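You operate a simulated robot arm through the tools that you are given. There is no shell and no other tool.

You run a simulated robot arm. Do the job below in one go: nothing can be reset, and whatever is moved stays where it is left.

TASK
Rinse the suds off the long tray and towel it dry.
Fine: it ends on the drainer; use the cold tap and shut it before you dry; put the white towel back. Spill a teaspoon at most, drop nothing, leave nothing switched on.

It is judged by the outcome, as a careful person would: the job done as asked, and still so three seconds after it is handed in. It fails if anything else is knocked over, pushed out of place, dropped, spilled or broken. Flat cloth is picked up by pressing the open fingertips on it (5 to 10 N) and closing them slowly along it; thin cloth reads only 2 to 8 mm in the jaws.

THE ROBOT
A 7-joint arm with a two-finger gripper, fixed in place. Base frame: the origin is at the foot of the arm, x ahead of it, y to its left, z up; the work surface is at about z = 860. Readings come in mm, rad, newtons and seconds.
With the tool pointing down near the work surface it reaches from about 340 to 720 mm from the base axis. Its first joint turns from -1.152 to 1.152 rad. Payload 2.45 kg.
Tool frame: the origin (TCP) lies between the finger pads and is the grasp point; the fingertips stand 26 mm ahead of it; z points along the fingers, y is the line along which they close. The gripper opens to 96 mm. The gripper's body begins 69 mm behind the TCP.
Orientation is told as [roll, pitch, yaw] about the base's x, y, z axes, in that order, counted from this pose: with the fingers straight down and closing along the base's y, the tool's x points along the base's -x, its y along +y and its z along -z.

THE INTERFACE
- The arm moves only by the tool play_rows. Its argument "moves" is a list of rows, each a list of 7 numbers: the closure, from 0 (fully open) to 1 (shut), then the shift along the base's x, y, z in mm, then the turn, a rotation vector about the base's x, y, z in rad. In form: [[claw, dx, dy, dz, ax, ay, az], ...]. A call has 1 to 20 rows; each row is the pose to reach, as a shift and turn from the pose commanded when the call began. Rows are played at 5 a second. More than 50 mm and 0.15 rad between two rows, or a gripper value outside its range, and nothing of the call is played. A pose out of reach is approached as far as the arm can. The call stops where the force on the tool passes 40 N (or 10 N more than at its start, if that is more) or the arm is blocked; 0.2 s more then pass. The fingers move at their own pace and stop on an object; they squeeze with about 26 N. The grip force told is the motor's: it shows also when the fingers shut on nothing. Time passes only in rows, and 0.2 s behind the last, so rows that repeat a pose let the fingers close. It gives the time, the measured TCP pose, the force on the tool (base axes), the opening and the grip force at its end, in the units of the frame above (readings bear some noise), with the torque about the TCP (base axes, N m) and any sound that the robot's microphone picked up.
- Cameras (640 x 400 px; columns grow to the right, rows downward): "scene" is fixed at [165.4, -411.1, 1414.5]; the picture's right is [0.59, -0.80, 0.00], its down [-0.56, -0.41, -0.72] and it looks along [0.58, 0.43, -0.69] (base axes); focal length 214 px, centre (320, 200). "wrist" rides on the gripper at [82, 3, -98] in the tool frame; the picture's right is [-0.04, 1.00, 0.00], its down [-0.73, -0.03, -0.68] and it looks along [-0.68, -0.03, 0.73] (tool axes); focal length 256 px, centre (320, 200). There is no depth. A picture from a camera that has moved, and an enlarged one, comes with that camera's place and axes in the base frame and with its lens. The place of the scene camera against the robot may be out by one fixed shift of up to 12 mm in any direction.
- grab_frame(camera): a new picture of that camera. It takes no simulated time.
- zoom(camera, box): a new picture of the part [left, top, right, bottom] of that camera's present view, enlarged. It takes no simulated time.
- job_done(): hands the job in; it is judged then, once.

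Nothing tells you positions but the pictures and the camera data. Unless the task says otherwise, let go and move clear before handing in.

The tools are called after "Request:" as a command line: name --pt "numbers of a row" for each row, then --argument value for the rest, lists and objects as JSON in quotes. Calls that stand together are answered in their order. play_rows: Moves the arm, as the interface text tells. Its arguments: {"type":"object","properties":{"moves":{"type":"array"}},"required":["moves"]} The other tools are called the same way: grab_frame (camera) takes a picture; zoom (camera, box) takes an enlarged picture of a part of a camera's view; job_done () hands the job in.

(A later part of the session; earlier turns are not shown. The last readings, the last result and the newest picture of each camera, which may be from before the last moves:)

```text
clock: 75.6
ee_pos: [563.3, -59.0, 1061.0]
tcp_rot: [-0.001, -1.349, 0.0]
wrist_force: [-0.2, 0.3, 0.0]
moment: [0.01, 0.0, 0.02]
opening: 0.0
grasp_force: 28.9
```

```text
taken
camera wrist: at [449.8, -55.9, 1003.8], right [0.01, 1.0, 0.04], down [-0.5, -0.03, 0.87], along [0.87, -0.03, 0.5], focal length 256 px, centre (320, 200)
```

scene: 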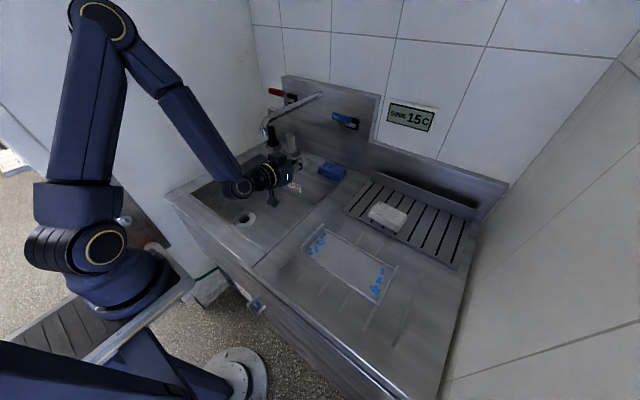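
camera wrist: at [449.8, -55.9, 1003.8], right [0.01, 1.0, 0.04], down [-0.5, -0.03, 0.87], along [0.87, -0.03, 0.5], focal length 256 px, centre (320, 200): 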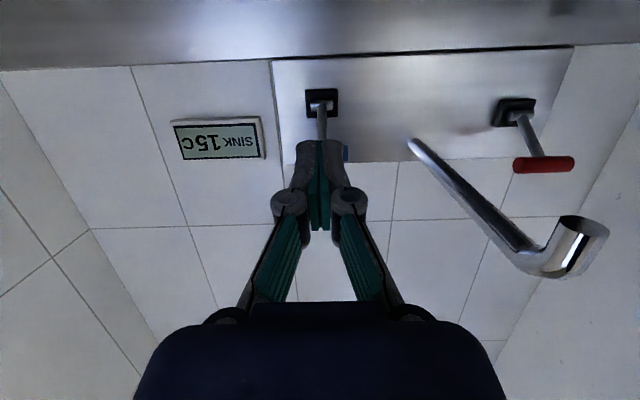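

The tap is shut (display unaffected). Next the towel: I move above the rack to look at it closely.

Request:
play_rows --pt "1 -10 -25 10 0 0.13 0" --pt "0.8 -15 -55 20 0 0.26 0" --pt "0.6 -20 -85 25 0 0.39 0" --pt "0.4 -25 -115 30 0 0.52 0" --pt "0.3 -25 -145 30 0 0.65 0" --pt "0.3 -20 -175 25 0 0.78 0" --pt "0.3 -10 -205 15 0 0.91 0" --pt "0.3 0 -235 0 0 1.05 0" --pt "0.3 0 -245 0 0 1.05 0" --pt "0.3 0 -245 0 0 1.05 0"

Request:
grab_frame --camera "scene"

Request:
grab_frame --camera "wrist"

```text
clock: 77.8
ee_pos: [560.7, -304.0, 1060.3]
tcp_rot: [0.002, -0.298, -0.003]
wrist_force: [0.1, -0.4, -0.3]
moment: [0.0, 0.01, 0.01]
opening: 67.1
grasp_force: 0.0
```

```text
taken
```

scene: 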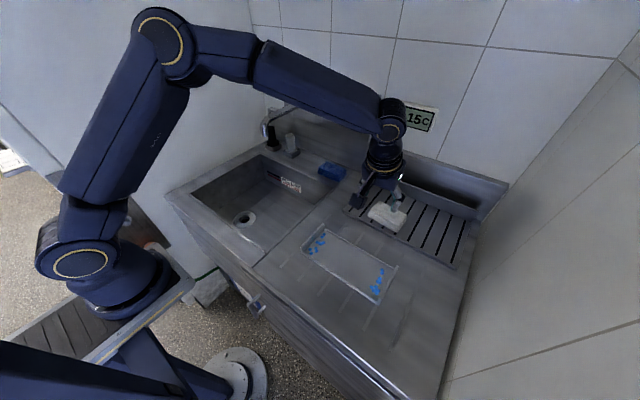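

```text
taken
camera wrist: at [454.1, -300.3, 1132.4], right [0.04, 1.0, 0.01], down [0.5, -0.03, 0.86], along [0.86, -0.03, -0.5], focal length 256 px, centre (320, 200)
```

wrist: 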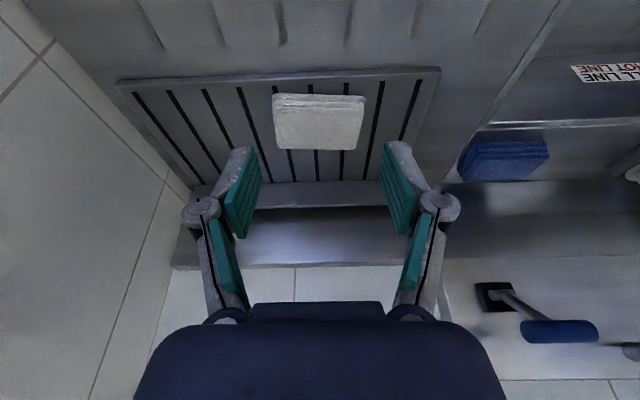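

Good view of the towel between the fingers. Zooming in for its exact extents, and on the tray for wetness.

Request:
zoom --camera "wrist" --box '[240, 60, 400, 180]'

Request:
zoom --camera "scene" --box '[290, 180, 430, 310]'

Request:
zoom --camera "scene" --box '[345, 165, 445, 255]'

```text
3.33 times, centred on (320, 120) of wrist
camera zoom: at [454.1, -300.3, 1132.4], right [0.04, 1.0, 0.01], down [0.5, -0.03, 0.86], along [0.86, -0.03, -0.5], focal length 853 px, centre (320, 467)
```

zoom: 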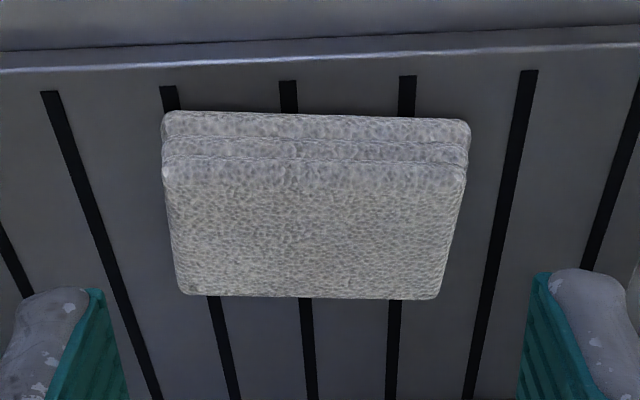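

```text
3.08 times, centred on (360, 245) of scene
camera zoom: at [165.4, -411.1, 1414.5], right [0.59, -0.8, 0.0], down [-0.56, -0.41, -0.72], along [0.58, 0.43, -0.69], focal length 660 px, centre (197, 62)
```

zoom: 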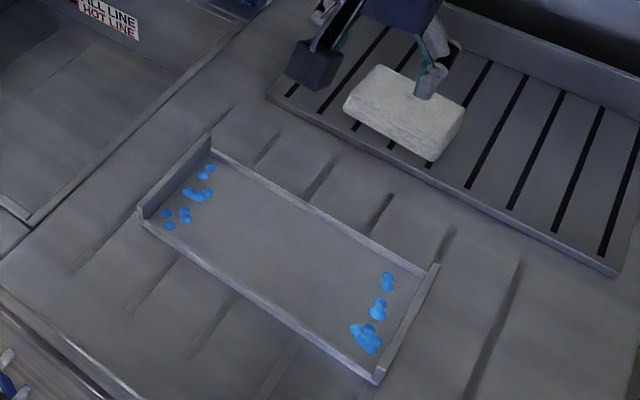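

```text
4.44 times, centred on (395, 210) of scene
camera zoom: at [165.4, -411.1, 1414.5], right [0.59, -0.8, 0.0], down [-0.56, -0.41, -0.72], along [0.58, 0.43, -0.69], focal length 953 px, centre (-13, 156)
```

zoom: 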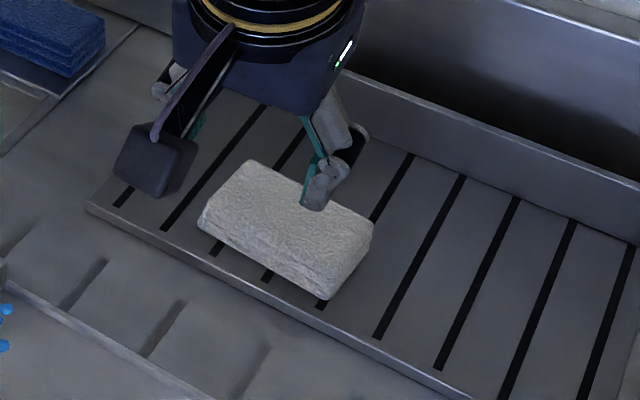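

The towel is a folded stack about 105 × 67 × 28 mm, centred near (688, -310), top at z≈896. I move over it with the fingers open about 65 mm, pitched slightly forward to reach.

Request:
play_rows --pt "0.33 28 -1 -30 0 0 0" --pt "0.33 56 -2 -60 0 0 0" --pt "0.33 84 -3 -90 0 0 0" --pt "0.33 111 -4 -115 0 0 0" --pt "0.33 111 -4 -115 0 0 0"

Request:
grab_frame --camera "wrist"

Request:
zoom --camera "scene" --box '[300, 90, 480, 270]'

```text
clock: 79.0
ee_pos: [673.9, -309.6, 946.5]
tcp_rot: [0.0, -0.298, -0.001]
wrist_force: [0.4, 1.1, -0.6]
moment: [0.03, 0.0, 0.01]
opening: 64.7
grasp_force: 0.0
```

```text
taken
camera wrist: at [567.2, -304.3, 1017.3], right [0.04, 1.0, 0.01], down [0.5, -0.03, 0.86], along [0.86, -0.03, -0.5], focal length 256 px, centre (320, 200)
```

wrist: 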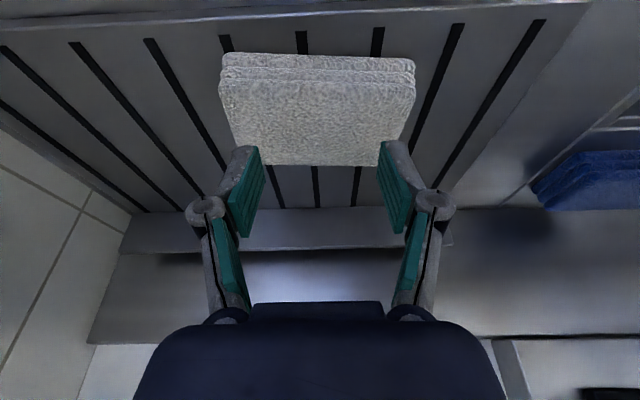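

```text
2.22 times, centred on (390, 180) of scene
camera zoom: at [165.5, -411.1, 1414.5], right [0.59, -0.8, 0.0], down [-0.56, -0.41, -0.72], along [0.58, 0.43, -0.69], focal length 477 px, centre (164, 244)
```

zoom: 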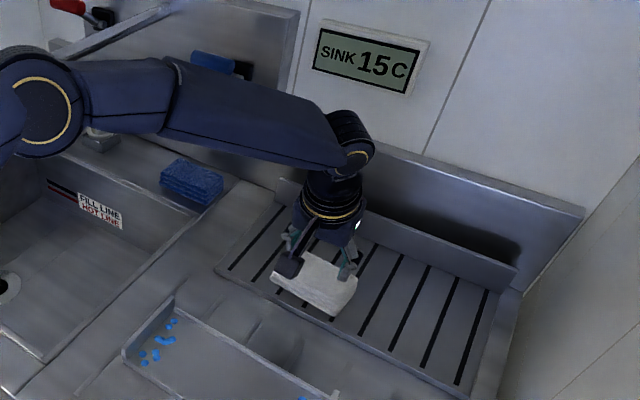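

Reached fine. I try straightening the tool to nearly vertical here, for a flatter press.

Request:
play_rows --pt "0.33 4 0 -2 0 0.1 0" --pt "0.33 8 0 -4 0 0.2 0" --pt "0.33 12 0 -6 0 0.298 0" --pt "0.33 12 0 -6 0 0.298 0"

Request:
grab_frame --camera "wrist"

```text
clock: 80.0
ee_pos: [658.0, -290.8, 940.5]
tcp_rot: [0.0, 0.001, -0.002]
wrist_force: [-0.8, -0.2, 0.6]
moment: [0.02, 0.02, 0.0]
opening: 64.6
grasp_force: 0.0
out of reach, approached as far as the arm can: row 2, 3, 4
```

```text
taken
camera wrist: at [577.2, -287.2, 1039.5], right [0.04, 1.0, 0.0], down [0.73, -0.03, 0.68], along [0.68, -0.03, -0.73], focal length 256 px, centre (320, 200)
```

wrist: 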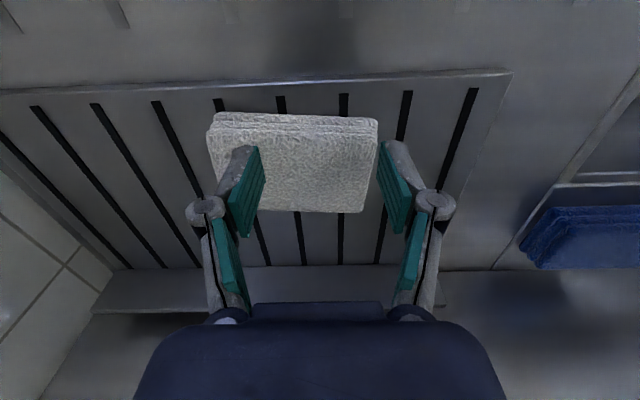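

Vertical reach ends at ~719 mm as told, so I go back to pitch -0.3 and centre the fingertips over the towel.

Request:
play_rows --pt "0.33 5 -6 5 0 -0.1 0" --pt "0.33 12 -12 5 0 -0.2 0" --pt "0.33 20 -19 2 0 -0.3 0" --pt "0.33 24 -19 -3 0 -0.3 0" --pt "0.33 24 -19 -8 0 -0.3 0" --pt "0.33 24 -19 -8 0 -0.3 0"

Request:
grab_frame --camera "wrist"

```text
clock: 81.4
ee_pos: [681.6, -310.9, 934.4]
tcp_rot: [-0.001, -0.302, -0.002]
wrist_force: [-0.8, 0.0, 0.0]
moment: [-0.02, -0.01, 0.0]
opening: 64.5
grasp_force: 0.1
```

```text
taken
camera wrist: at [575.3, -307.3, 1003.7], right [0.04, 1.0, 0.01], down [0.5, -0.03, 0.87], along [0.87, -0.03, -0.5], focal length 256 px, centre (320, 200)
```

wrist: 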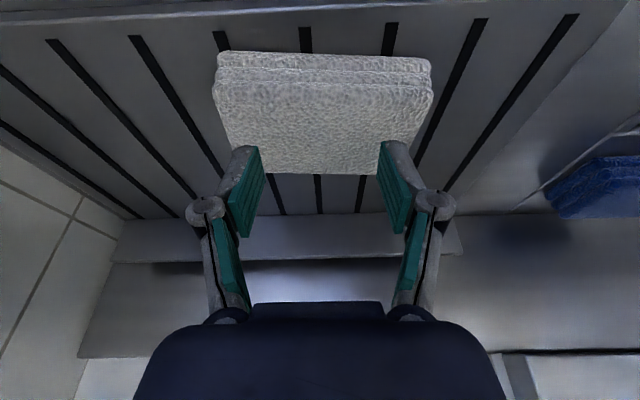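

Centred over the towel. Lowering gently until I feel it.

Request:
play_rows --pt "0.33 0 0 -3 0 0 0" --pt "0.33 0 0 -6 0 0 0" --pt "0.33 0 0 -8 0 0 0" --pt "0.33 0 0 -10 0 0 0" --pt "0.33 0 0 -10 0 0 0"

```text
clock: 82.6
ee_pos: [683.1, -312.2, 928.1]
tcp_rot: [-0.003, -0.309, 0.0]
wrist_force: [-6.0, 4.2, 35.3]
moment: [0.32, 0.28, -0.01]
opening: 67.4
grasp_force: 19.2
```

The towel is stiffer than expected (35 N). Easing up to reach a 5–10 N press.

Request:
play_rows --pt "0.33 0 0 2 0 0 0" --pt "0.33 0 0 3 0 0 0" --pt "0.33 0 0 3 0 0 0"

Request:
grab_frame --camera "wrist"

```text
clock: 83.4
ee_pos: [682.0, -311.5, 928.7]
tcp_rot: [-0.002, -0.306, -0.001]
wrist_force: [4.0, -1.4, 24.2]
moment: [-0.06, 0.06, 0.01]
opening: 67.2
grasp_force: 11.7
```

```text
taken
camera wrist: at [575.9, -307.5, 998.4], right [0.04, 1.0, 0.01], down [0.5, -0.03, 0.87], along [0.87, -0.03, -0.5], focal length 256 px, centre (320, 200)
```

wrist: 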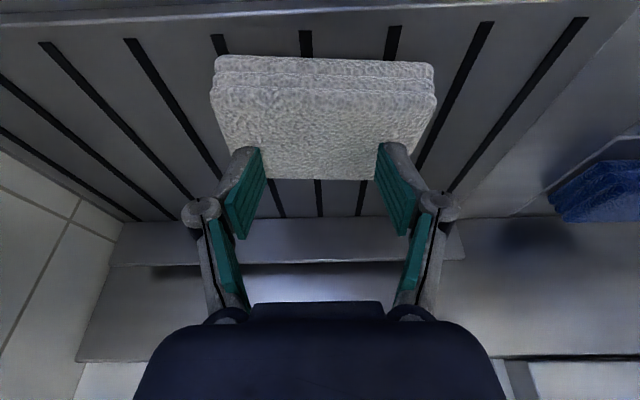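

Request:
play_rows --pt "0.33 0 0 1.0 0 0 0" --pt "0.33 0 0 1.5 0 0 0" --pt "0.33 0 0 1.5 0 0 0"

```text
clock: 84.2
ee_pos: [681.5, -312.6, 929.7]
tcp_rot: [-0.001, -0.303, 0.0]
wrist_force: [2.7, -1.5, 19.3]
moment: [-0.13, 0.02, 0.0]
opening: 64.8
grasp_force: 0.9
```

Still about 19 N; easing up a little more.

Request:
play_rows --pt "0.33 0 0 1.5 0 0 0" --pt "0.33 0 0 2.5 0 0 0" --pt "0.33 0 0 2.5 0 0 0"

```text
clock: 85.0
ee_pos: [680.4, -310.9, 930.3]
tcp_rot: [0.001, -0.298, -0.001]
wrist_force: [-1.8, -1.7, 7.8]
moment: [-0.17, 0.07, -0.01]
opening: 65.7
grasp_force: 3.9
```

Force is 7.8 N now. Closing slowly along the towel.

Request:
play_rows --pt "0.37 0 0 0 0 0 0" --pt "0.41 0 0 0 0 0 0" --pt "0.45 0 0 0 0 0 0" --pt "0.49 0 0 0 0 0 0" --pt "0.53 0 0 0 0 0 0" --pt "0.57 0 0 0 0 0 0"

Request:
grab_frame --camera "wrist"

```text
clock: 86.4
ee_pos: [682.9, -311.6, 933.6]
tcp_rot: [-0.003, -0.305, -0.002]
wrist_force: [0.7, 3.6, 25.6]
moment: [0.27, 0.08, -0.04]
opening: 43.6
grasp_force: 8.2
```

```text
taken
camera wrist: at [576.5, -306.6, 1002.5], right [0.04, 1.0, 0.01], down [0.5, -0.03, 0.87], along [0.87, -0.03, -0.5], focal length 256 px, centre (320, 200)
```

wrist: 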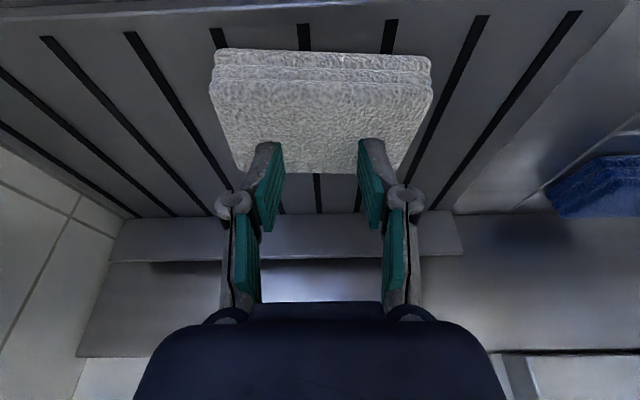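

The finger linkage extends as it closes, so the press force rose to 25 N. I ease up and continue closing while compensating height.

Request:
play_rows --pt "0.57 0 0 1.5 0 0 0" --pt "0.57 0 0 3 0 0 0" --pt "0.61 0 0 3.4 0 0 0" --pt "0.65 0 0 3.8 0 0 0" --pt "0.69 0 0 4.2 0 0 0" --pt "0.73 0 0 4.6 0 0 0" --pt "0.77 0 0 5 0 0 0"

Request:
grab_frame --camera "wrist"

```text
clock: 88.0
ee_pos: [682.0, -311.2, 933.5]
tcp_rot: [0.002, -0.298, -0.001]
wrist_force: [0.1, -0.6, 1.5]
moment: [-0.03, 0.03, -0.02]
opening: 21.8
grasp_force: 0.0
```

```text
taken
camera wrist: at [575.4, -307.3, 1005.1], right [0.04, 1.0, 0.01], down [0.5, -0.03, 0.86], along [0.86, -0.03, -0.5], focal length 256 px, centre (320, 200)
```

wrist: 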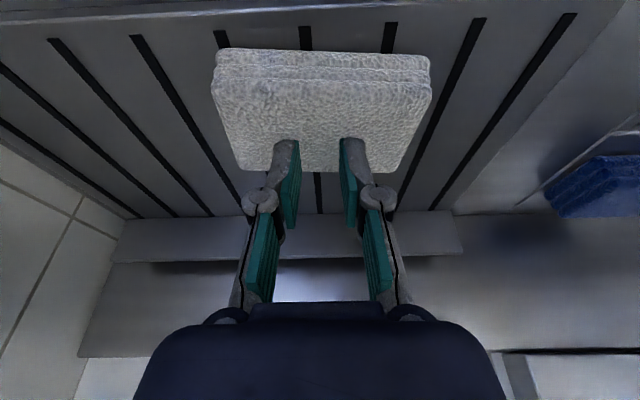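

Contact got light (1.5 N). I press slightly again and finish closing.

Request:
play_rows --pt "0.77 0 0 -1 0 0 0" --pt "0.77 0 0 -2 0 0 0" --pt "0.77 0 0 -2 0 0 0"

```text
clock: 88.8
ee_pos: [681.7, -311.7, 935.5]
tcp_rot: [-0.001, -0.301, -0.001]
wrist_force: [-0.9, 0.7, 7.4]
moment: [0.06, 0.07, -0.01]
opening: 22.1
grasp_force: 0.1
```

7.4 N now; closing the rest slowly.

Request:
play_rows --pt "0.81 0 0 0.2 0 0 0" --pt "0.85 0 0 0.4 0 0 0" --pt "0.89 0 0 0.6 0 0 0" --pt "0.93 0 0 0.8 0 0 0" --pt "0.97 0 0 1 0 0 0" --pt "1 0 0 1 0 0 0" --pt "1 0 0 1 0 0 0"

Request:
grab_frame --camera "wrist"

```text
clock: 90.4
ee_pos: [681.9, -311.1, 934.7]
tcp_rot: [0.0, -0.301, -0.002]
wrist_force: [-0.2, -0.2, -0.7]
moment: [-0.02, -0.01, 0.01]
opening: 0.1
grasp_force: 25.5
```

```text
taken
camera wrist: at [575.6, -307.8, 1005.1], right [0.04, 1.0, 0.01], down [0.5, -0.03, 0.87], along [0.87, -0.03, -0.5], focal length 256 px, centre (320, 200)
```

wrist: 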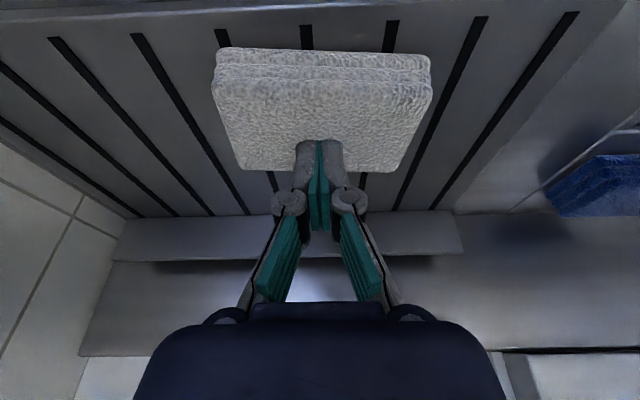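

The jaws closed on nothing: the folded towel behaves as a firm pad, so I will instead grip it by its sides across its 67 mm depth, which needs the tool yawed 90°. I lift off and go to a free pose to yaw.

Request:
play_rows --pt "1 0 0 15 0 0 0" --pt "0.8 -20 5 45 0 0.06 0" --pt "0.6 -45 15 75 0 0.15 0" --pt "0.4 -75 30 95 0 0.24 0" --pt "0.2 -100 45 105 0 0.3 0" --pt "0.1 -110 55 110 0 0.3 0" --pt "0.1 -110 55 110 0 0.3 0"

Request:
grab_frame --camera "scene"

```text
clock: 92.0
ee_pos: [572.4, -256.4, 1045.4]
tcp_rot: [-0.002, -0.001, 0.0]
wrist_force: [-0.3, -0.7, -0.3]
moment: [-0.02, 0.0, -0.01]
opening: 86.6
grasp_force: 0.1
```

```text
taken
```

scene: 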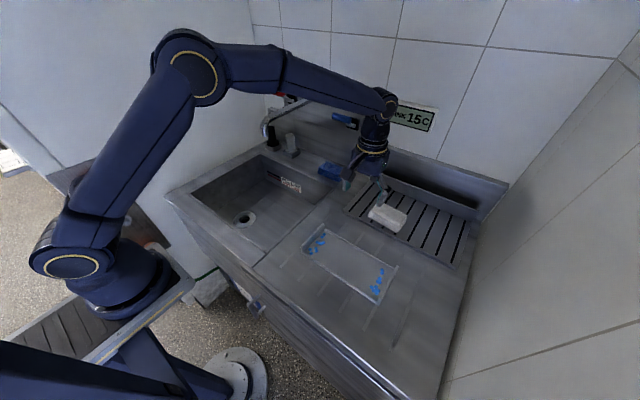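

Good posture. Yawing the tool by +90° here.

Request:
play_rows --pt "0.1 0 0 0 0 0 0.145" --pt "0.1 0 0 0 0 0 0.29" --pt "0.1 0 0 0 0 0 0.435" --pt "0.1 0 0 0 0 0 0.58" --pt "0.1 0 0 0 0 0 0.725" --pt "0.1 0 0 0 0 0 0.87" --pt "0.1 0 0 0 0 0 1.015" --pt "0.1 0 0 0 0 0 1.16" --pt "0.1 0 0 0 0 0 1.305" --pt "0.1 0 0 0 0 0 1.45" --pt "0.1 0 0 0 0 0 1.52" --pt "0.1 0 0 0 0 0 1.52"

Request:
grab_frame --camera "scene"

Request:
grab_frame --camera "wrist"

```text
clock: 94.6
ee_pos: [571.1, -256.1, 1044.9]
tcp_rot: [-0.002, -0.001, 1.519]
wrist_force: [-0.5, 0.4, 0.0]
moment: [0.0, 0.0, 0.02]
opening: 86.3
grasp_force: 0.0
```

```text
taken
```

scene: 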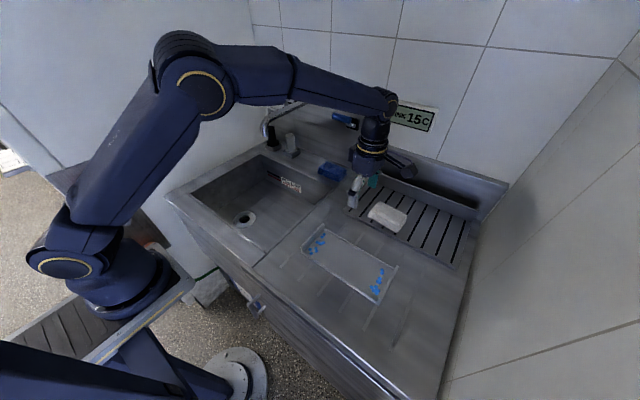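

```text
taken
camera wrist: at [564.9, -337.6, 1143.9], right [-1.0, 0.09, 0.0], down [0.07, 0.73, 0.68], along [0.06, 0.68, -0.73], focal length 256 px, centre (320, 200)
```

wrist: 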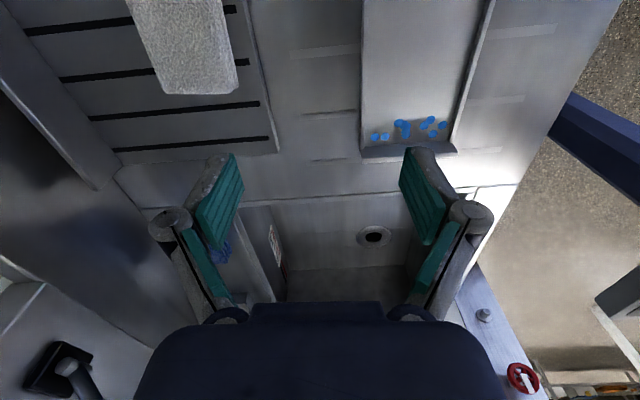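

Yaw works in this posture. The towel is turned about -5°, so I set the yaw accordingly, lean the hand toward +y for reach, and move above the towel with fingers open 86 mm.

Request:
play_rows --pt "0.1 20 -8 -10 -0.12 0.01 -0.008" --pt "0.1 45 -16 -25 -0.24 0.02 -0.017" --pt "0.1 70 -24 -40 -0.36 0.031 -0.025" --pt "0.1 95 -34 -55 -0.478 0.041 -0.033" --pt "0.1 117 -45 -70 -0.478 0.041 -0.033" --pt "0.1 117 -45 -70 -0.478 0.041 -0.033"

Request:
grab_frame --camera "scene"

Request:
grab_frame --camera "wrist"

```text
clock: 96.0
ee_pos: [687.3, -299.8, 973.5]
tcp_rot: [0.009, 0.48, 1.489]
wrist_force: [1.3, 0.9, -1.1]
moment: [-0.01, -0.02, -0.01]
opening: 86.3
grasp_force: 0.0
```

```text
taken
```

scene: 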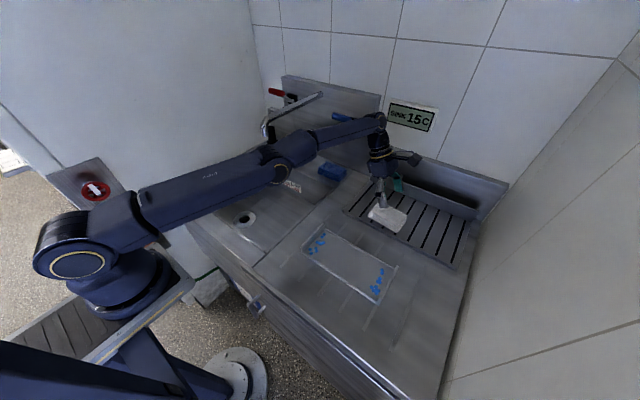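

```text
taken
camera wrist: at [683.9, -326.9, 1098.1], right [-0.99, 0.12, -0.01], down [0.11, 0.96, 0.26], along [0.04, 0.26, -0.96], focal length 256 px, centre (320, 200)
```

wrist: 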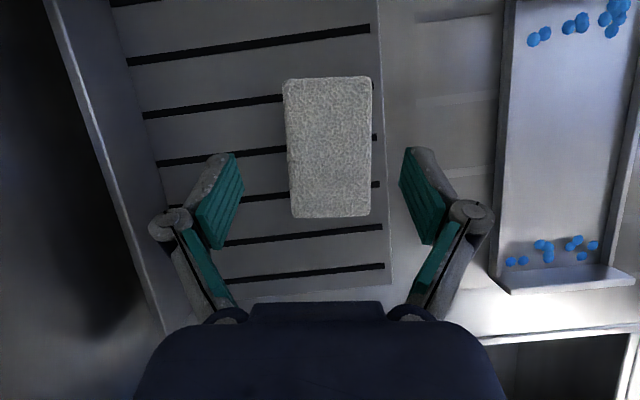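

The arm is nearly straight but clear of the spout. The towel's centre from this overhead view is at (682, -310), so I shift 5 mm and descend around it, checking midway.

Request:
play_rows --pt "0.05 -5 -1 -12 0 0 0" --pt "0.05 -5 -1 -25 0 0 0" --pt "0.05 -5 -1 -38 0 0 0" --pt "0.05 -5 -1 -38 0 0 0"

Request:
grab_frame --camera "wrist"

Request:
grab_frame --camera "scene"

```text
clock: 97.0
ee_pos: [681.8, -303.2, 936.2]
tcp_rot: [0.008, 0.479, 1.487]
wrist_force: [-0.3, 0.4, -0.1]
moment: [0.01, -0.03, -0.02]
opening: 91.3
grasp_force: 0.0
```

```text
taken
camera wrist: at [679.4, -328.8, 1061.2], right [-0.99, 0.12, -0.01], down [0.12, 0.96, 0.26], along [0.04, 0.26, -0.96], focal length 256 px, centre (320, 200)
```

wrist: 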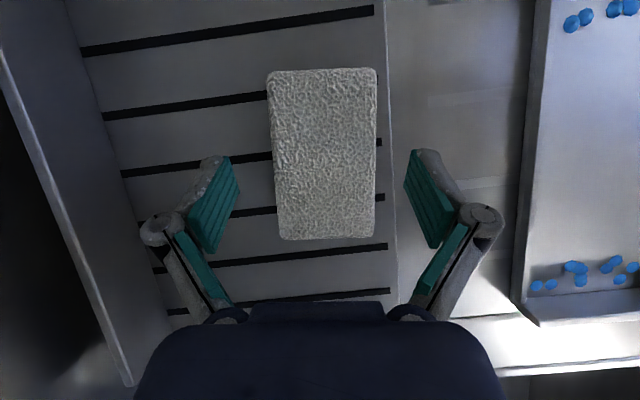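

```text
taken
```

scene: 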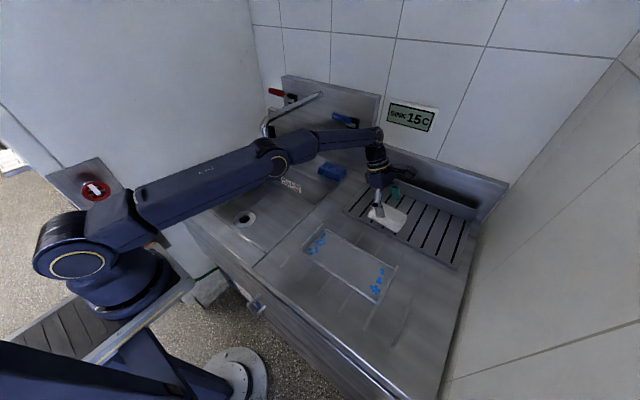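

Well centred. Descending to z≈909 and closing slowly on the towel's front and back faces.

Request:
play_rows --pt "0.05 0 1 -10 0 0 0" --pt "0.05 0 1 -19 0 0 0" --pt "0.05 0 1 -27 0 0 0" --pt "0.05 0 1 -27 0 0 0"

Request:
grab_frame --camera "wrist"

Request:
zoom --camera "scene" --box '[330, 120, 470, 260]'

```text
clock: 98.0
ee_pos: [684.0, -300.9, 908.3]
tcp_rot: [0.008, 0.48, 1.491]
wrist_force: [-0.6, -0.1, -0.5]
moment: [-0.03, 0.02, 0.0]
opening: 91.2
grasp_force: 0.1
```

```text
taken
camera wrist: at [679.9, -327.4, 1034.1], right [-0.99, 0.12, -0.01], down [0.11, 0.96, 0.26], along [0.04, 0.26, -0.96], focal length 256 px, centre (320, 200)
```

wrist: 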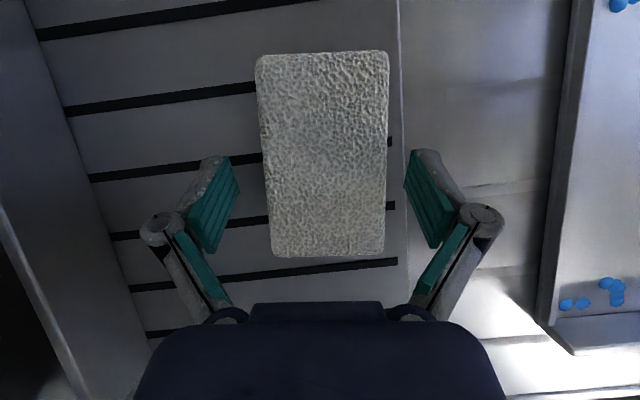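

```text
2.86 times, centred on (400, 190) of scene
camera zoom: at [165.4, -411.1, 1414.5], right [0.59, -0.8, 0.0], down [-0.56, -0.41, -0.72], along [0.58, 0.43, -0.69], focal length 613 px, centre (91, 229)
```

zoom: 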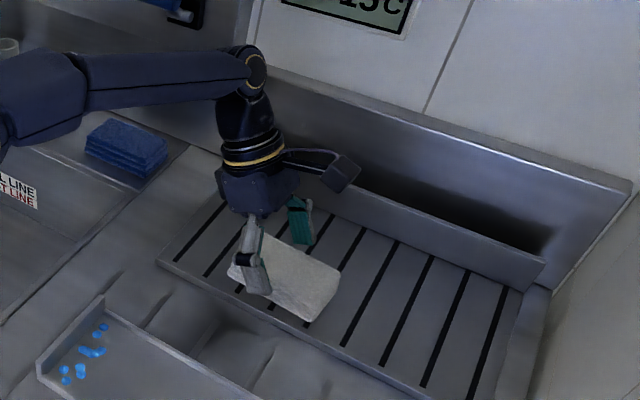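

Fingers straddle the towel. Closing.

Request:
play_rows --pt "0.15 0 0 0 0 0 0" --pt "0.22 0 0 0 0 0 0" --pt "0.28 0 0 0 0 0 0" --pt "0.34 0 0 0 0 0 0" --pt "0.42 0 0 0 0 0 0" --pt "0.55 0 0 0 0 0 0" --pt "0.7 0 0 0 0 0 0" --pt "1 0 0 0 0 0 0" --pt "1 0 0 0 0 0 0"

Request:
grab_frame --camera "wrist"

Request:
zoom --camera "scene" --box '[330, 120, 470, 260]'

```text
clock: 100.0
ee_pos: [684.7, -300.3, 909.6]
tcp_rot: [0.008, 0.479, 1.487]
wrist_force: [-0.4, 1.1, 2.4]
moment: [0.0, -0.01, -0.01]
opening: 65.2
grasp_force: 25.9
```

```text
taken
camera wrist: at [679.8, -327.4, 1034.4], right [-0.99, 0.12, -0.01], down [0.11, 0.96, 0.26], along [0.04, 0.26, -0.96], focal length 256 px, centre (320, 200)
```

wrist: 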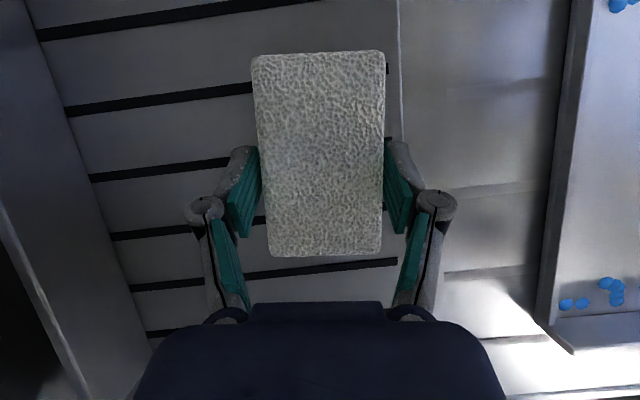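

```text
2.86 times, centred on (400, 190) of scene
camera zoom: at [165.3, -411.0, 1414.5], right [0.59, -0.8, 0.0], down [-0.56, -0.41, -0.72], along [0.58, 0.43, -0.69], focal length 613 px, centre (91, 229)
```

zoom: 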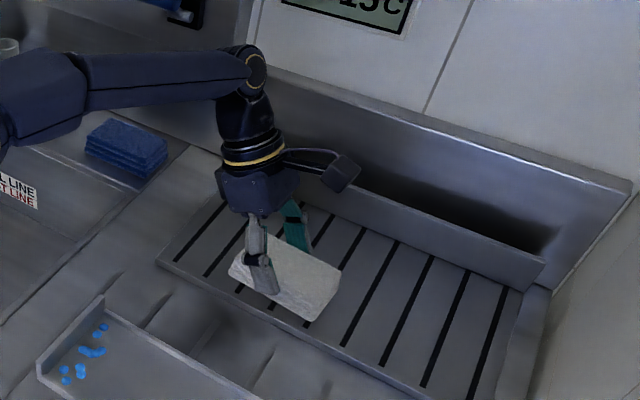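

The towel is gripped firmly (65 mm, 26 N). Lifting it slowly.

Request:
play_rows --pt "1 0 0 4 0 0 0" --pt "1 0 0 10 0 0 0" --pt "1 0 0 20 0 0 0" --pt "1 -10 2 35 0 0 0" --pt "1 -25 5 55 0 0 0" --pt "1 -25 5 55 0 0 0"

Request:
grab_frame --camera "wrist"

Request:
grab_frame --camera "scene"

```text
clock: 101.4
ee_pos: [660.0, -296.9, 965.5]
tcp_rot: [0.009, 0.479, 1.487]
wrist_force: [0.3, -0.3, -1.3]
moment: [-0.05, -0.02, 0.0]
opening: 65.1
grasp_force: 26.1
```

```text
taken
camera wrist: at [655.6, -322.7, 1091.6], right [-0.99, 0.12, -0.01], down [0.11, 0.96, 0.26], along [0.04, 0.26, -0.96], focal length 256 px, centre (320, 200)
```

wrist: 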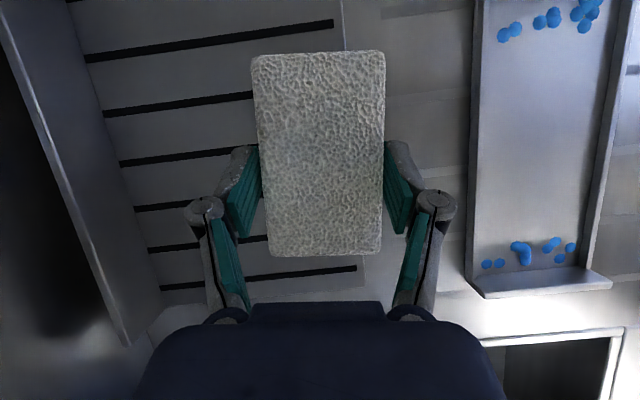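

```text
taken
```

scene: 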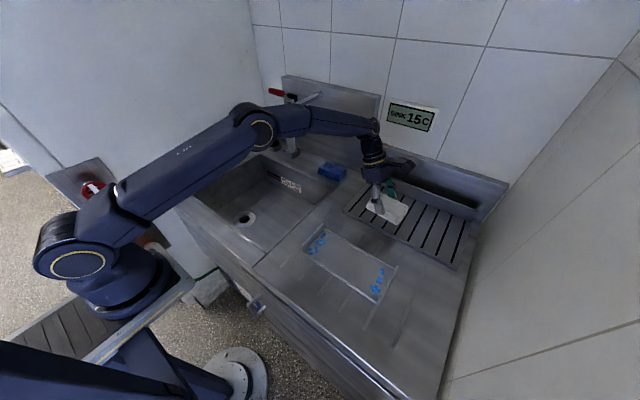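

The towel is held well. I zoom on the tray from here to locate it precisely for wiping.

Request:
zoom --camera "wrist" --box '[440, 0, 640, 310]'

Request:
zoom --camera "scene" --box '[290, 210, 420, 310]'

```text
1.29 times, centred on (540, 155) of wrist
camera zoom: at [655.6, -322.7, 1091.6], right [-0.99, 0.12, -0.01], down [0.11, 0.96, 0.26], along [0.04, 0.26, -0.96], focal length 330 px, centre (36, 258)
```

zoom: 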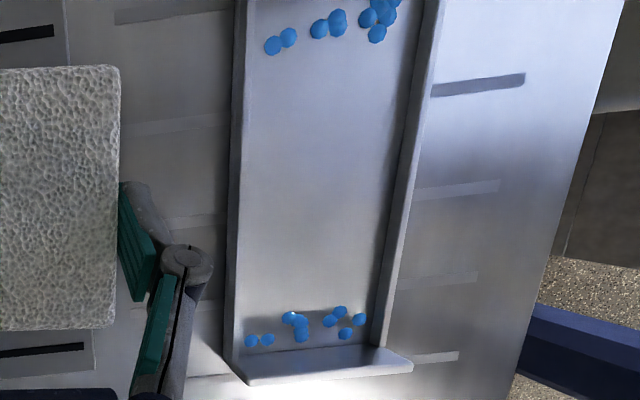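

```text
4.00 times, centred on (355, 260) of scene
camera zoom: at [165.4, -411.1, 1414.5], right [0.59, -0.8, 0.0], down [-0.56, -0.41, -0.72], along [0.58, 0.43, -0.69], focal length 858 px, centre (180, -40)
```

zoom: 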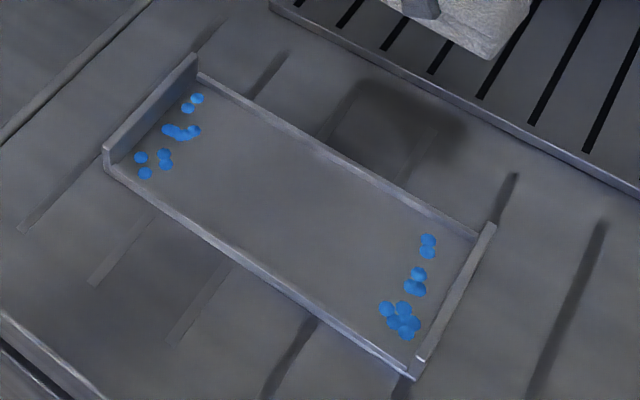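

I zoom further to measure the tray's long-wall height against the towel and fingertip clearance.

Request:
zoom --camera "scene" --box '[310, 245, 350, 270]'

Request:
zoom --camera "scene" --box '[375, 255, 415, 310]'

Request:
zoom --camera "scene" --box '[350, 150, 430, 230]'

```text
16.00 times, centred on (330, 258) of scene
camera zoom: at [165.4, -411.1, 1414.5], right [0.59, -0.8, 0.0], down [-0.56, -0.41, -0.72], along [0.58, 0.43, -0.69], focal length 3432 px, centre (160, -720)
```

zoom: 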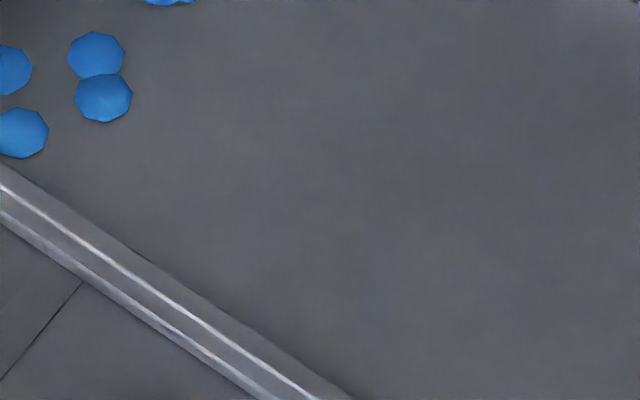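

```text
7.27 times, centred on (395, 282) of scene
camera zoom: at [165.4, -411.1, 1414.5], right [0.59, -0.8, 0.0], down [-0.56, -0.41, -0.72], along [0.58, 0.43, -0.69], focal length 1560 px, centre (-226, -400)
```

zoom: 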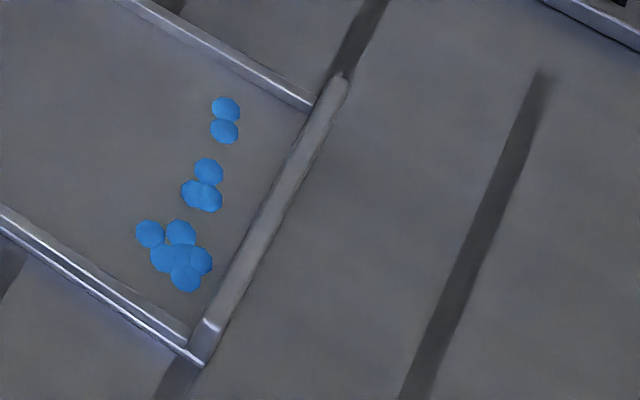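

```text
5.00 times, centred on (390, 190) of scene
camera zoom: at [165.4, -411.1, 1414.5], right [0.59, -0.8, 0.0], down [-0.56, -0.41, -0.72], along [0.58, 0.43, -0.69], focal length 1072 px, centre (-30, 250)
```

zoom: 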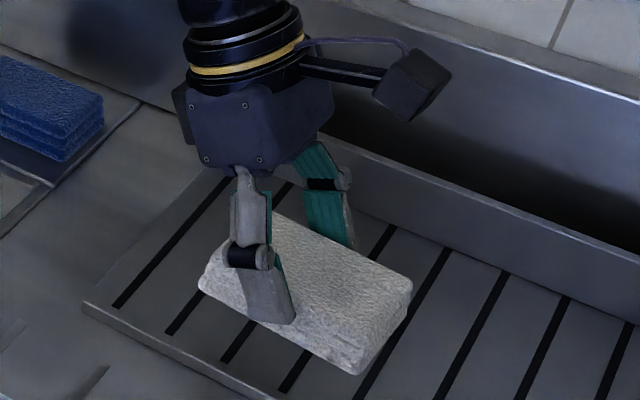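

The tray's long walls rise about 10 mm above its floor and my fingertips sit only ~8 mm above the towel's underside, so I set the towel back in place and re-grip it about 4 mm higher.

Request:
play_rows --pt "1 10 -2 -18 0 0 0" --pt "1 22 -3.4 -36 0 0 0" --pt "1 22.5 -3.4 -47 0 0 0" --pt "1 22.5 -3.4 -53 0 0 0" --pt "1 22.5 -3.4 -55.5 0 0 0" --pt "1 22.5 -3.4 -55.5 0 0 0"

```text
clock: 102.8
ee_pos: [680.8, -300.5, 909.5]
tcp_rot: [0.009, 0.478, 1.487]
wrist_force: [0.1, 0.6, -0.9]
moment: [-0.06, 0.0, -0.01]
opening: 65.4
grasp_force: 26.1
```

Nearly touching; down 1 mm more, release, raise 4–5 mm and re-close.

Request:
play_rows --pt "1 0 0 -1.2 0 0 0" --pt "1 0 0 -1.2 0 0 0" --pt "0.28 0 0 -1.2 0 0 0" --pt "0.24 0 0 -1.2 0 0 0" --pt "0.22 0 0 1.5 0 0 0" --pt "0.22 0 0 4 0 0 0" --pt "0.22 0 0 4 0 0 0"

Request:
grab_frame --camera "wrist"

```text
clock: 104.4
ee_pos: [681.3, -299.5, 912.5]
tcp_rot: [0.008, 0.479, 1.489]
wrist_force: [-0.7, 0.6, -0.2]
moment: [0.05, 0.03, -0.01]
opening: 74.9
grasp_force: 0.1
```

```text
taken
camera wrist: at [677.3, -326.1, 1038.9], right [-0.99, 0.12, -0.01], down [0.12, 0.96, 0.26], along [0.04, 0.26, -0.96], focal length 256 px, centre (320, 200)
```

wrist: 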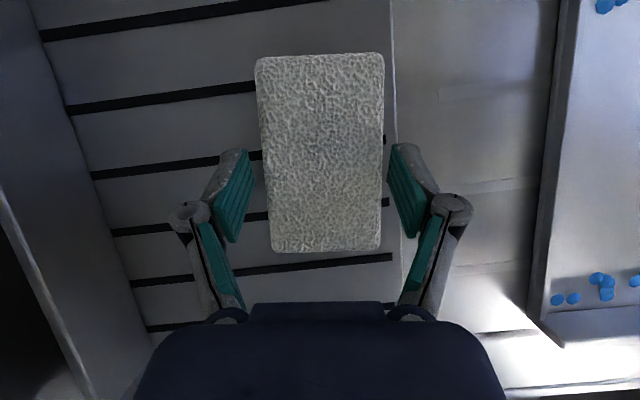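

Released cleanly. Raise slightly to z≈914 and close again.

Request:
play_rows --pt "0.22 0 0 1 0 0 0" --pt "0.28 0 0 1 0 0 0" --pt "0.34 0 0 1 0 0 0" --pt "0.42 0 0 1 0 0 0" --pt "0.6 0 0 1 0 0 0" --pt "1 0 0 1 0 0 0" --pt "1 0 0 1 0 0 0"

Request:
grab_frame --camera "wrist"

```text
clock: 106.0
ee_pos: [680.9, -299.5, 913.8]
tcp_rot: [0.008, 0.479, 1.487]
wrist_force: [-1.3, 0.6, 3.6]
moment: [0.02, 0.04, 0.0]
opening: 65.2
grasp_force: 26.5
```

```text
taken
camera wrist: at [677.2, -326.2, 1039.7], right [-0.99, 0.12, -0.01], down [0.11, 0.96, 0.26], along [0.04, 0.26, -0.96], focal length 256 px, centre (320, 200)
```

wrist: 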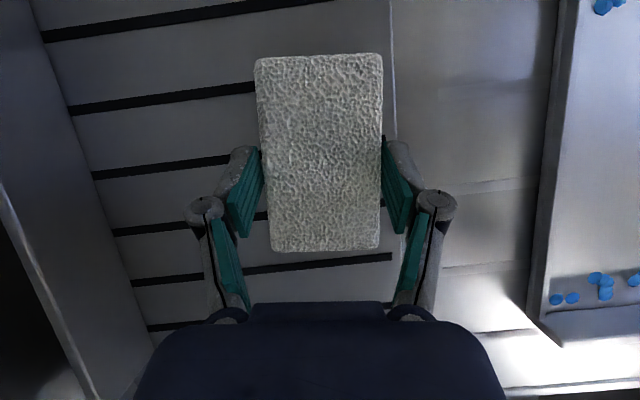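

Re-gripped higher. Lifting the towel and carrying it over the tray, straightening its yaw to match.

Request:
play_rows --pt "1 0 0 8 0 0 0" --pt "1 -5 0 25 0 0 0" --pt "1 -25 2 45 0 0 0.02" --pt "1 -60 6 60 0 0 0.04" --pt "1 -100 12 65 0 0 0.06" --pt "1 -140 18 65 0 0 0.084" --pt "1 -175 22 65 0 0 0.084" --pt "1 -206 24 65 0 0 0.084" --pt "1 -206 24 65 0 0 0.084"

Request:
grab_frame --camera "wrist"

Request:
grab_frame --camera "scene"

```text
clock: 108.0
ee_pos: [474.7, -274.3, 981.7]
tcp_rot: [0.009, 0.48, 1.569]
wrist_force: [-0.7, -0.4, -0.5]
moment: [-0.01, 0.01, 0.03]
opening: 65.3
grasp_force: 26.0
```

```text
taken
camera wrist: at [473.9, -301.1, 1106.6], right [-1.0, 0.04, -0.01], down [0.03, 0.96, 0.26], along [0.02, 0.26, -0.96], focal length 256 px, centre (320, 200)
```

wrist: 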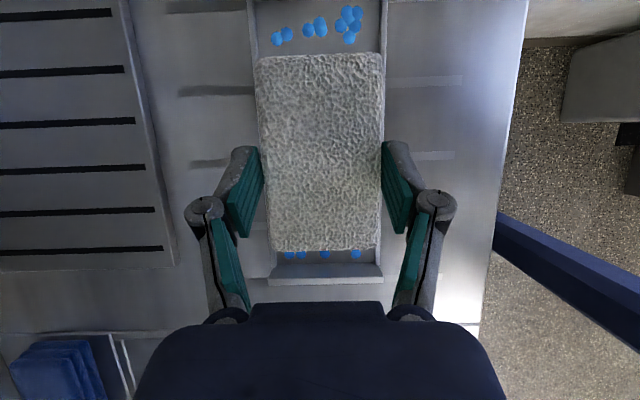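

```text
taken
```

scene: 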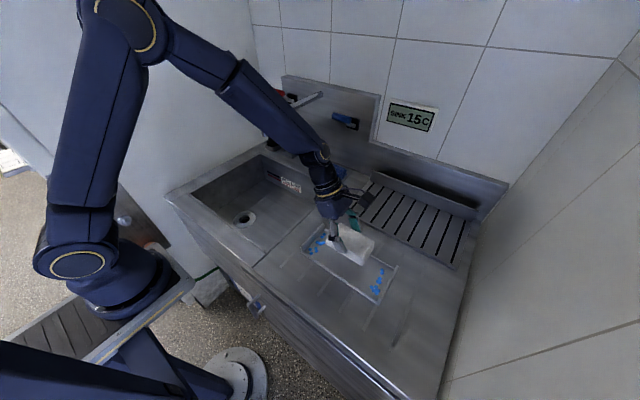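

The towel is aligned over the tray. Moving to the right end of the tray and lowering until it touches the tray floor.

Request:
play_rows --pt "1 0 20 -12 0 0 0" --pt "1 0 40 -25 0 0 0" --pt "1 0 55 -40 0 0 0" --pt "1 0 55 -55 0 0 0" --pt "1 0 55 -62 0 0 0" --pt "1 0 55 -66 0 0 0" --pt "1 0 55 -69 0 0 0" --pt "1 0 55 -69 0 0 0"

Request:
grab_frame --camera "wrist"

Request:
zoom --camera "scene" --box '[280, 160, 430, 310]'

```text
clock: 109.8
ee_pos: [475.4, -220.2, 910.9]
tcp_rot: [0.01, 0.479, 1.572]
wrist_force: [0.2, 1.4, -0.7]
moment: [-0.03, 0.0, 0.0]
opening: 65.2
grasp_force: 26.3
```

```text
taken
camera wrist: at [473.3, -246.5, 1035.6], right [-1.0, 0.04, -0.01], down [0.03, 0.96, 0.26], along [0.02, 0.26, -0.96], focal length 256 px, centre (320, 200)
```

wrist: 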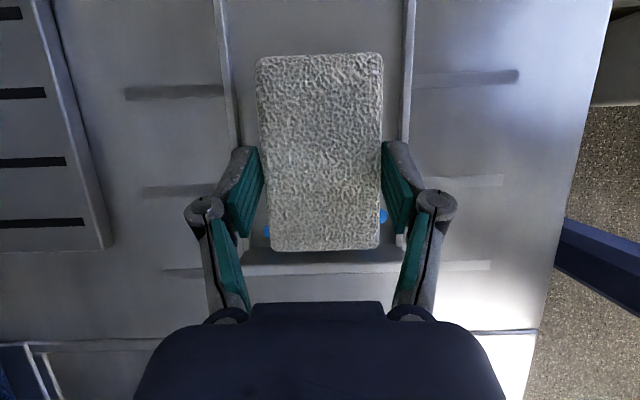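

```text
2.67 times, centred on (355, 235) of scene
camera zoom: at [165.5, -411.1, 1414.5], right [0.59, -0.8, 0.0], down [-0.56, -0.41, -0.72], along [0.58, 0.43, -0.69], focal length 572 px, centre (227, 107)
```

zoom: 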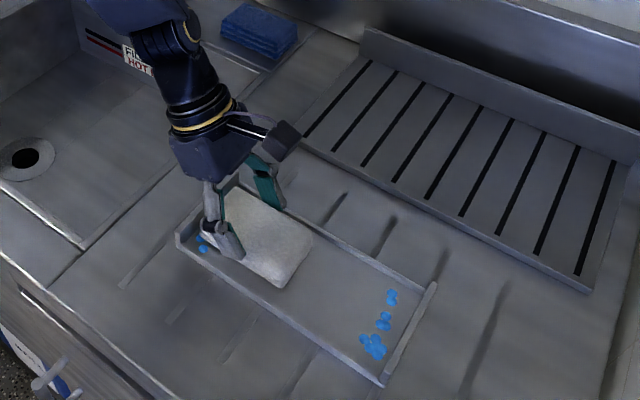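

Not yet touching. Lowering in small steps.

Request:
play_rows --pt "1 0 0 -1.5 0 0 0" --pt "1 0 0 -3 0 0 0" --pt "1 0 0 -4 0 0 0" --pt "1 0 0 -4 0 0 0"

```text
clock: 110.8
ee_pos: [474.2, -220.0, 907.0]
tcp_rot: [0.007, 0.478, 1.571]
wrist_force: [-1.9, 6.8, 27.2]
moment: [-0.21, 0.06, -0.03]
opening: 65.2
grasp_force: 26.0
```

Contact at 27 N, too much; easing to about 5 N.

Request:
play_rows --pt "1 0 0 1 0 0 0" --pt "1 0 0 2 0 0 0" --pt "1 0 0 2 0 0 0"

```text
clock: 111.6
ee_pos: [474.8, -221.2, 907.4]
tcp_rot: [0.013, 0.477, 1.573]
wrist_force: [-1.5, 0.5, -0.4]
moment: [0.02, 0.0, -0.02]
opening: 65.2
grasp_force: 25.8
```

Request:
play_rows --pt "1 0 0 -0.7 0 0 0" --pt "1 0 0 -0.7 0 0 0"

```text
clock: 112.2
ee_pos: [474.4, -220.3, 907.5]
tcp_rot: [0.009, 0.478, 1.572]
wrist_force: [-0.3, -0.1, -0.9]
moment: [0.01, 0.01, 0.01]
opening: 65.4
grasp_force: 26.0
```

Still no press; lowering a bit more.

Request:
play_rows --pt "1 0 0 -0.8 0 0 0" --pt "1 0 0 -0.8 0 0 0"

```text
clock: 112.8
ee_pos: [476.8, -220.1, 907.8]
tcp_rot: [0.01, 0.479, 1.571]
wrist_force: [-1.5, 1.6, 3.3]
moment: [-0.01, -0.07, 0.03]
opening: 65.1
grasp_force: 25.9
```

About 4–5 N of press now. Wiping along the centre lane toward the left end.

Request:
play_rows --pt "1 0 -10 0 0 0 0" --pt "1 0 -22 0 0 0 0" --pt "1 0 -35 0 0 0 0" --pt "1 0 -48 0 0 0 0" --pt "1 0 -61 0 0 0 0"

Request:
zoom --camera "scene" --box '[280, 160, 430, 310]'

```text
clock: 114.0
ee_pos: [475.4, -282.8, 907.0]
tcp_rot: [0.008, 0.477, 1.572]
wrist_force: [-0.1, 4.1, 7.1]
moment: [-0.04, -0.17, 0.0]
opening: 65.2
grasp_force: 26.0
```

```text
2.67 times, centred on (355, 235) of scene
camera zoom: at [165.3, -410.9, 1414.6], right [0.59, -0.8, 0.0], down [-0.56, -0.41, -0.72], along [0.58, 0.43, -0.69], focal length 572 px, centre (227, 107)
```

zoom: 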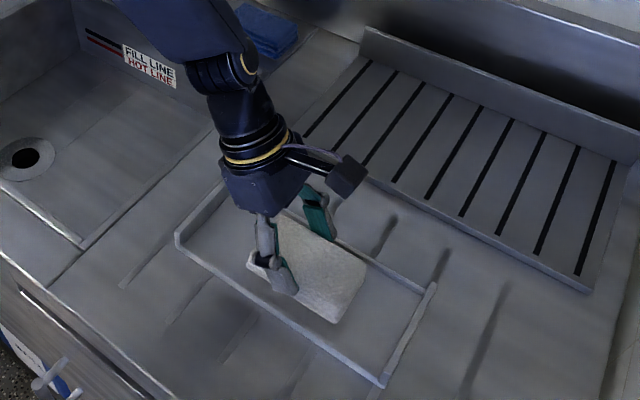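

The blue marks have vanished: they were wet drops, now wiped off. I continue to wipe the rest of the tray thoroughly.

Request:
play_rows --pt "1 0 -13 0.3 0 0 0" --pt "1 0 -26 0.3 0 0 0" --pt "1 0 -39 0.3 0 0 0" --pt "1 0 -50 0.3 0 0 0" --pt "1 -7 -50 0.3 0 0 0" --pt "1 -14 -45 0.3 0 0 0" --pt "1 -15 -33 0.3 0 0 0" --pt "1 -15 -20 0.3 0 0 0" --pt "1 -15 -7 0.3 0 0 0" --pt "1 -15 6 0.3 0 0 0"

Request:
zoom --camera "scene" --box '[280, 160, 430, 310]'

Request:
grab_frame --camera "wrist"

```text
clock: 116.2
ee_pos: [460.5, -274.5, 907.6]
tcp_rot: [0.008, 0.481, 1.571]
wrist_force: [-0.5, -0.4, -0.9]
moment: [0.02, -0.01, 0.0]
opening: 65.0
grasp_force: 25.7
```

```text
2.67 times, centred on (355, 235) of scene
camera zoom: at [165.4, -411.1, 1414.5], right [0.59, -0.8, 0.0], down [-0.56, -0.41, -0.72], along [0.58, 0.43, -0.69], focal length 572 px, centre (227, 107)
```

zoom: 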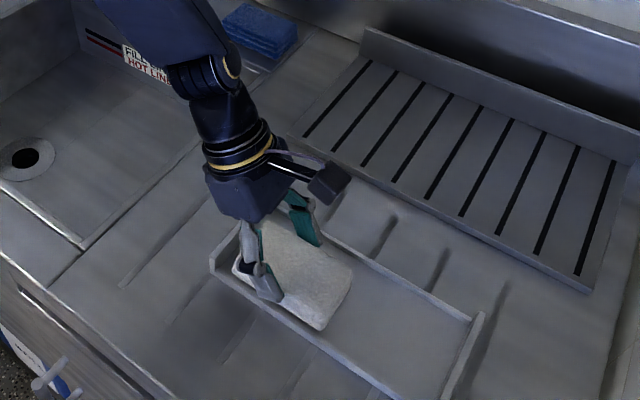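

```text
taken
camera wrist: at [458.6, -301.6, 1033.9], right [-1.0, 0.04, -0.01], down [0.03, 0.96, 0.26], along [0.02, 0.26, -0.96], focal length 256 px, centre (320, 200)
```

wrist: 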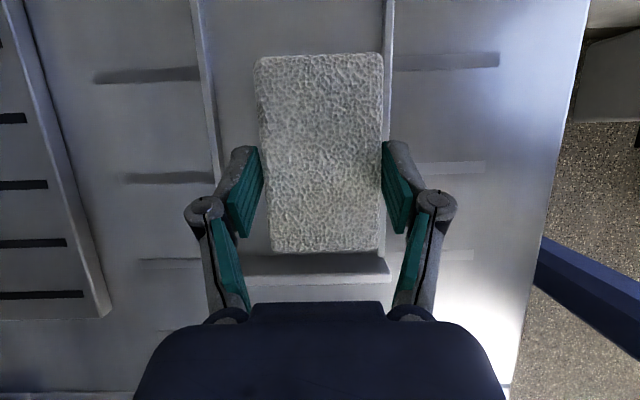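

The tray slid about 50 mm along the drainer with the towel's friction; it is still well on the ribs. I do another gentle wipe with lighter pressure for full coverage.

Request:
play_rows --pt "1 0 4 -0.5 0 0 0" --pt "1 0 8 -0.9 0 0 0" --pt "1 0 8 -0.9 0 0 0"

```text
clock: 117.0
ee_pos: [459.9, -268.5, 907.5]
tcp_rot: [0.008, 0.481, 1.57]
wrist_force: [0.6, -3.6, 7.2]
moment: [-0.01, -0.03, -0.05]
opening: 65.1
grasp_force: 25.9
```

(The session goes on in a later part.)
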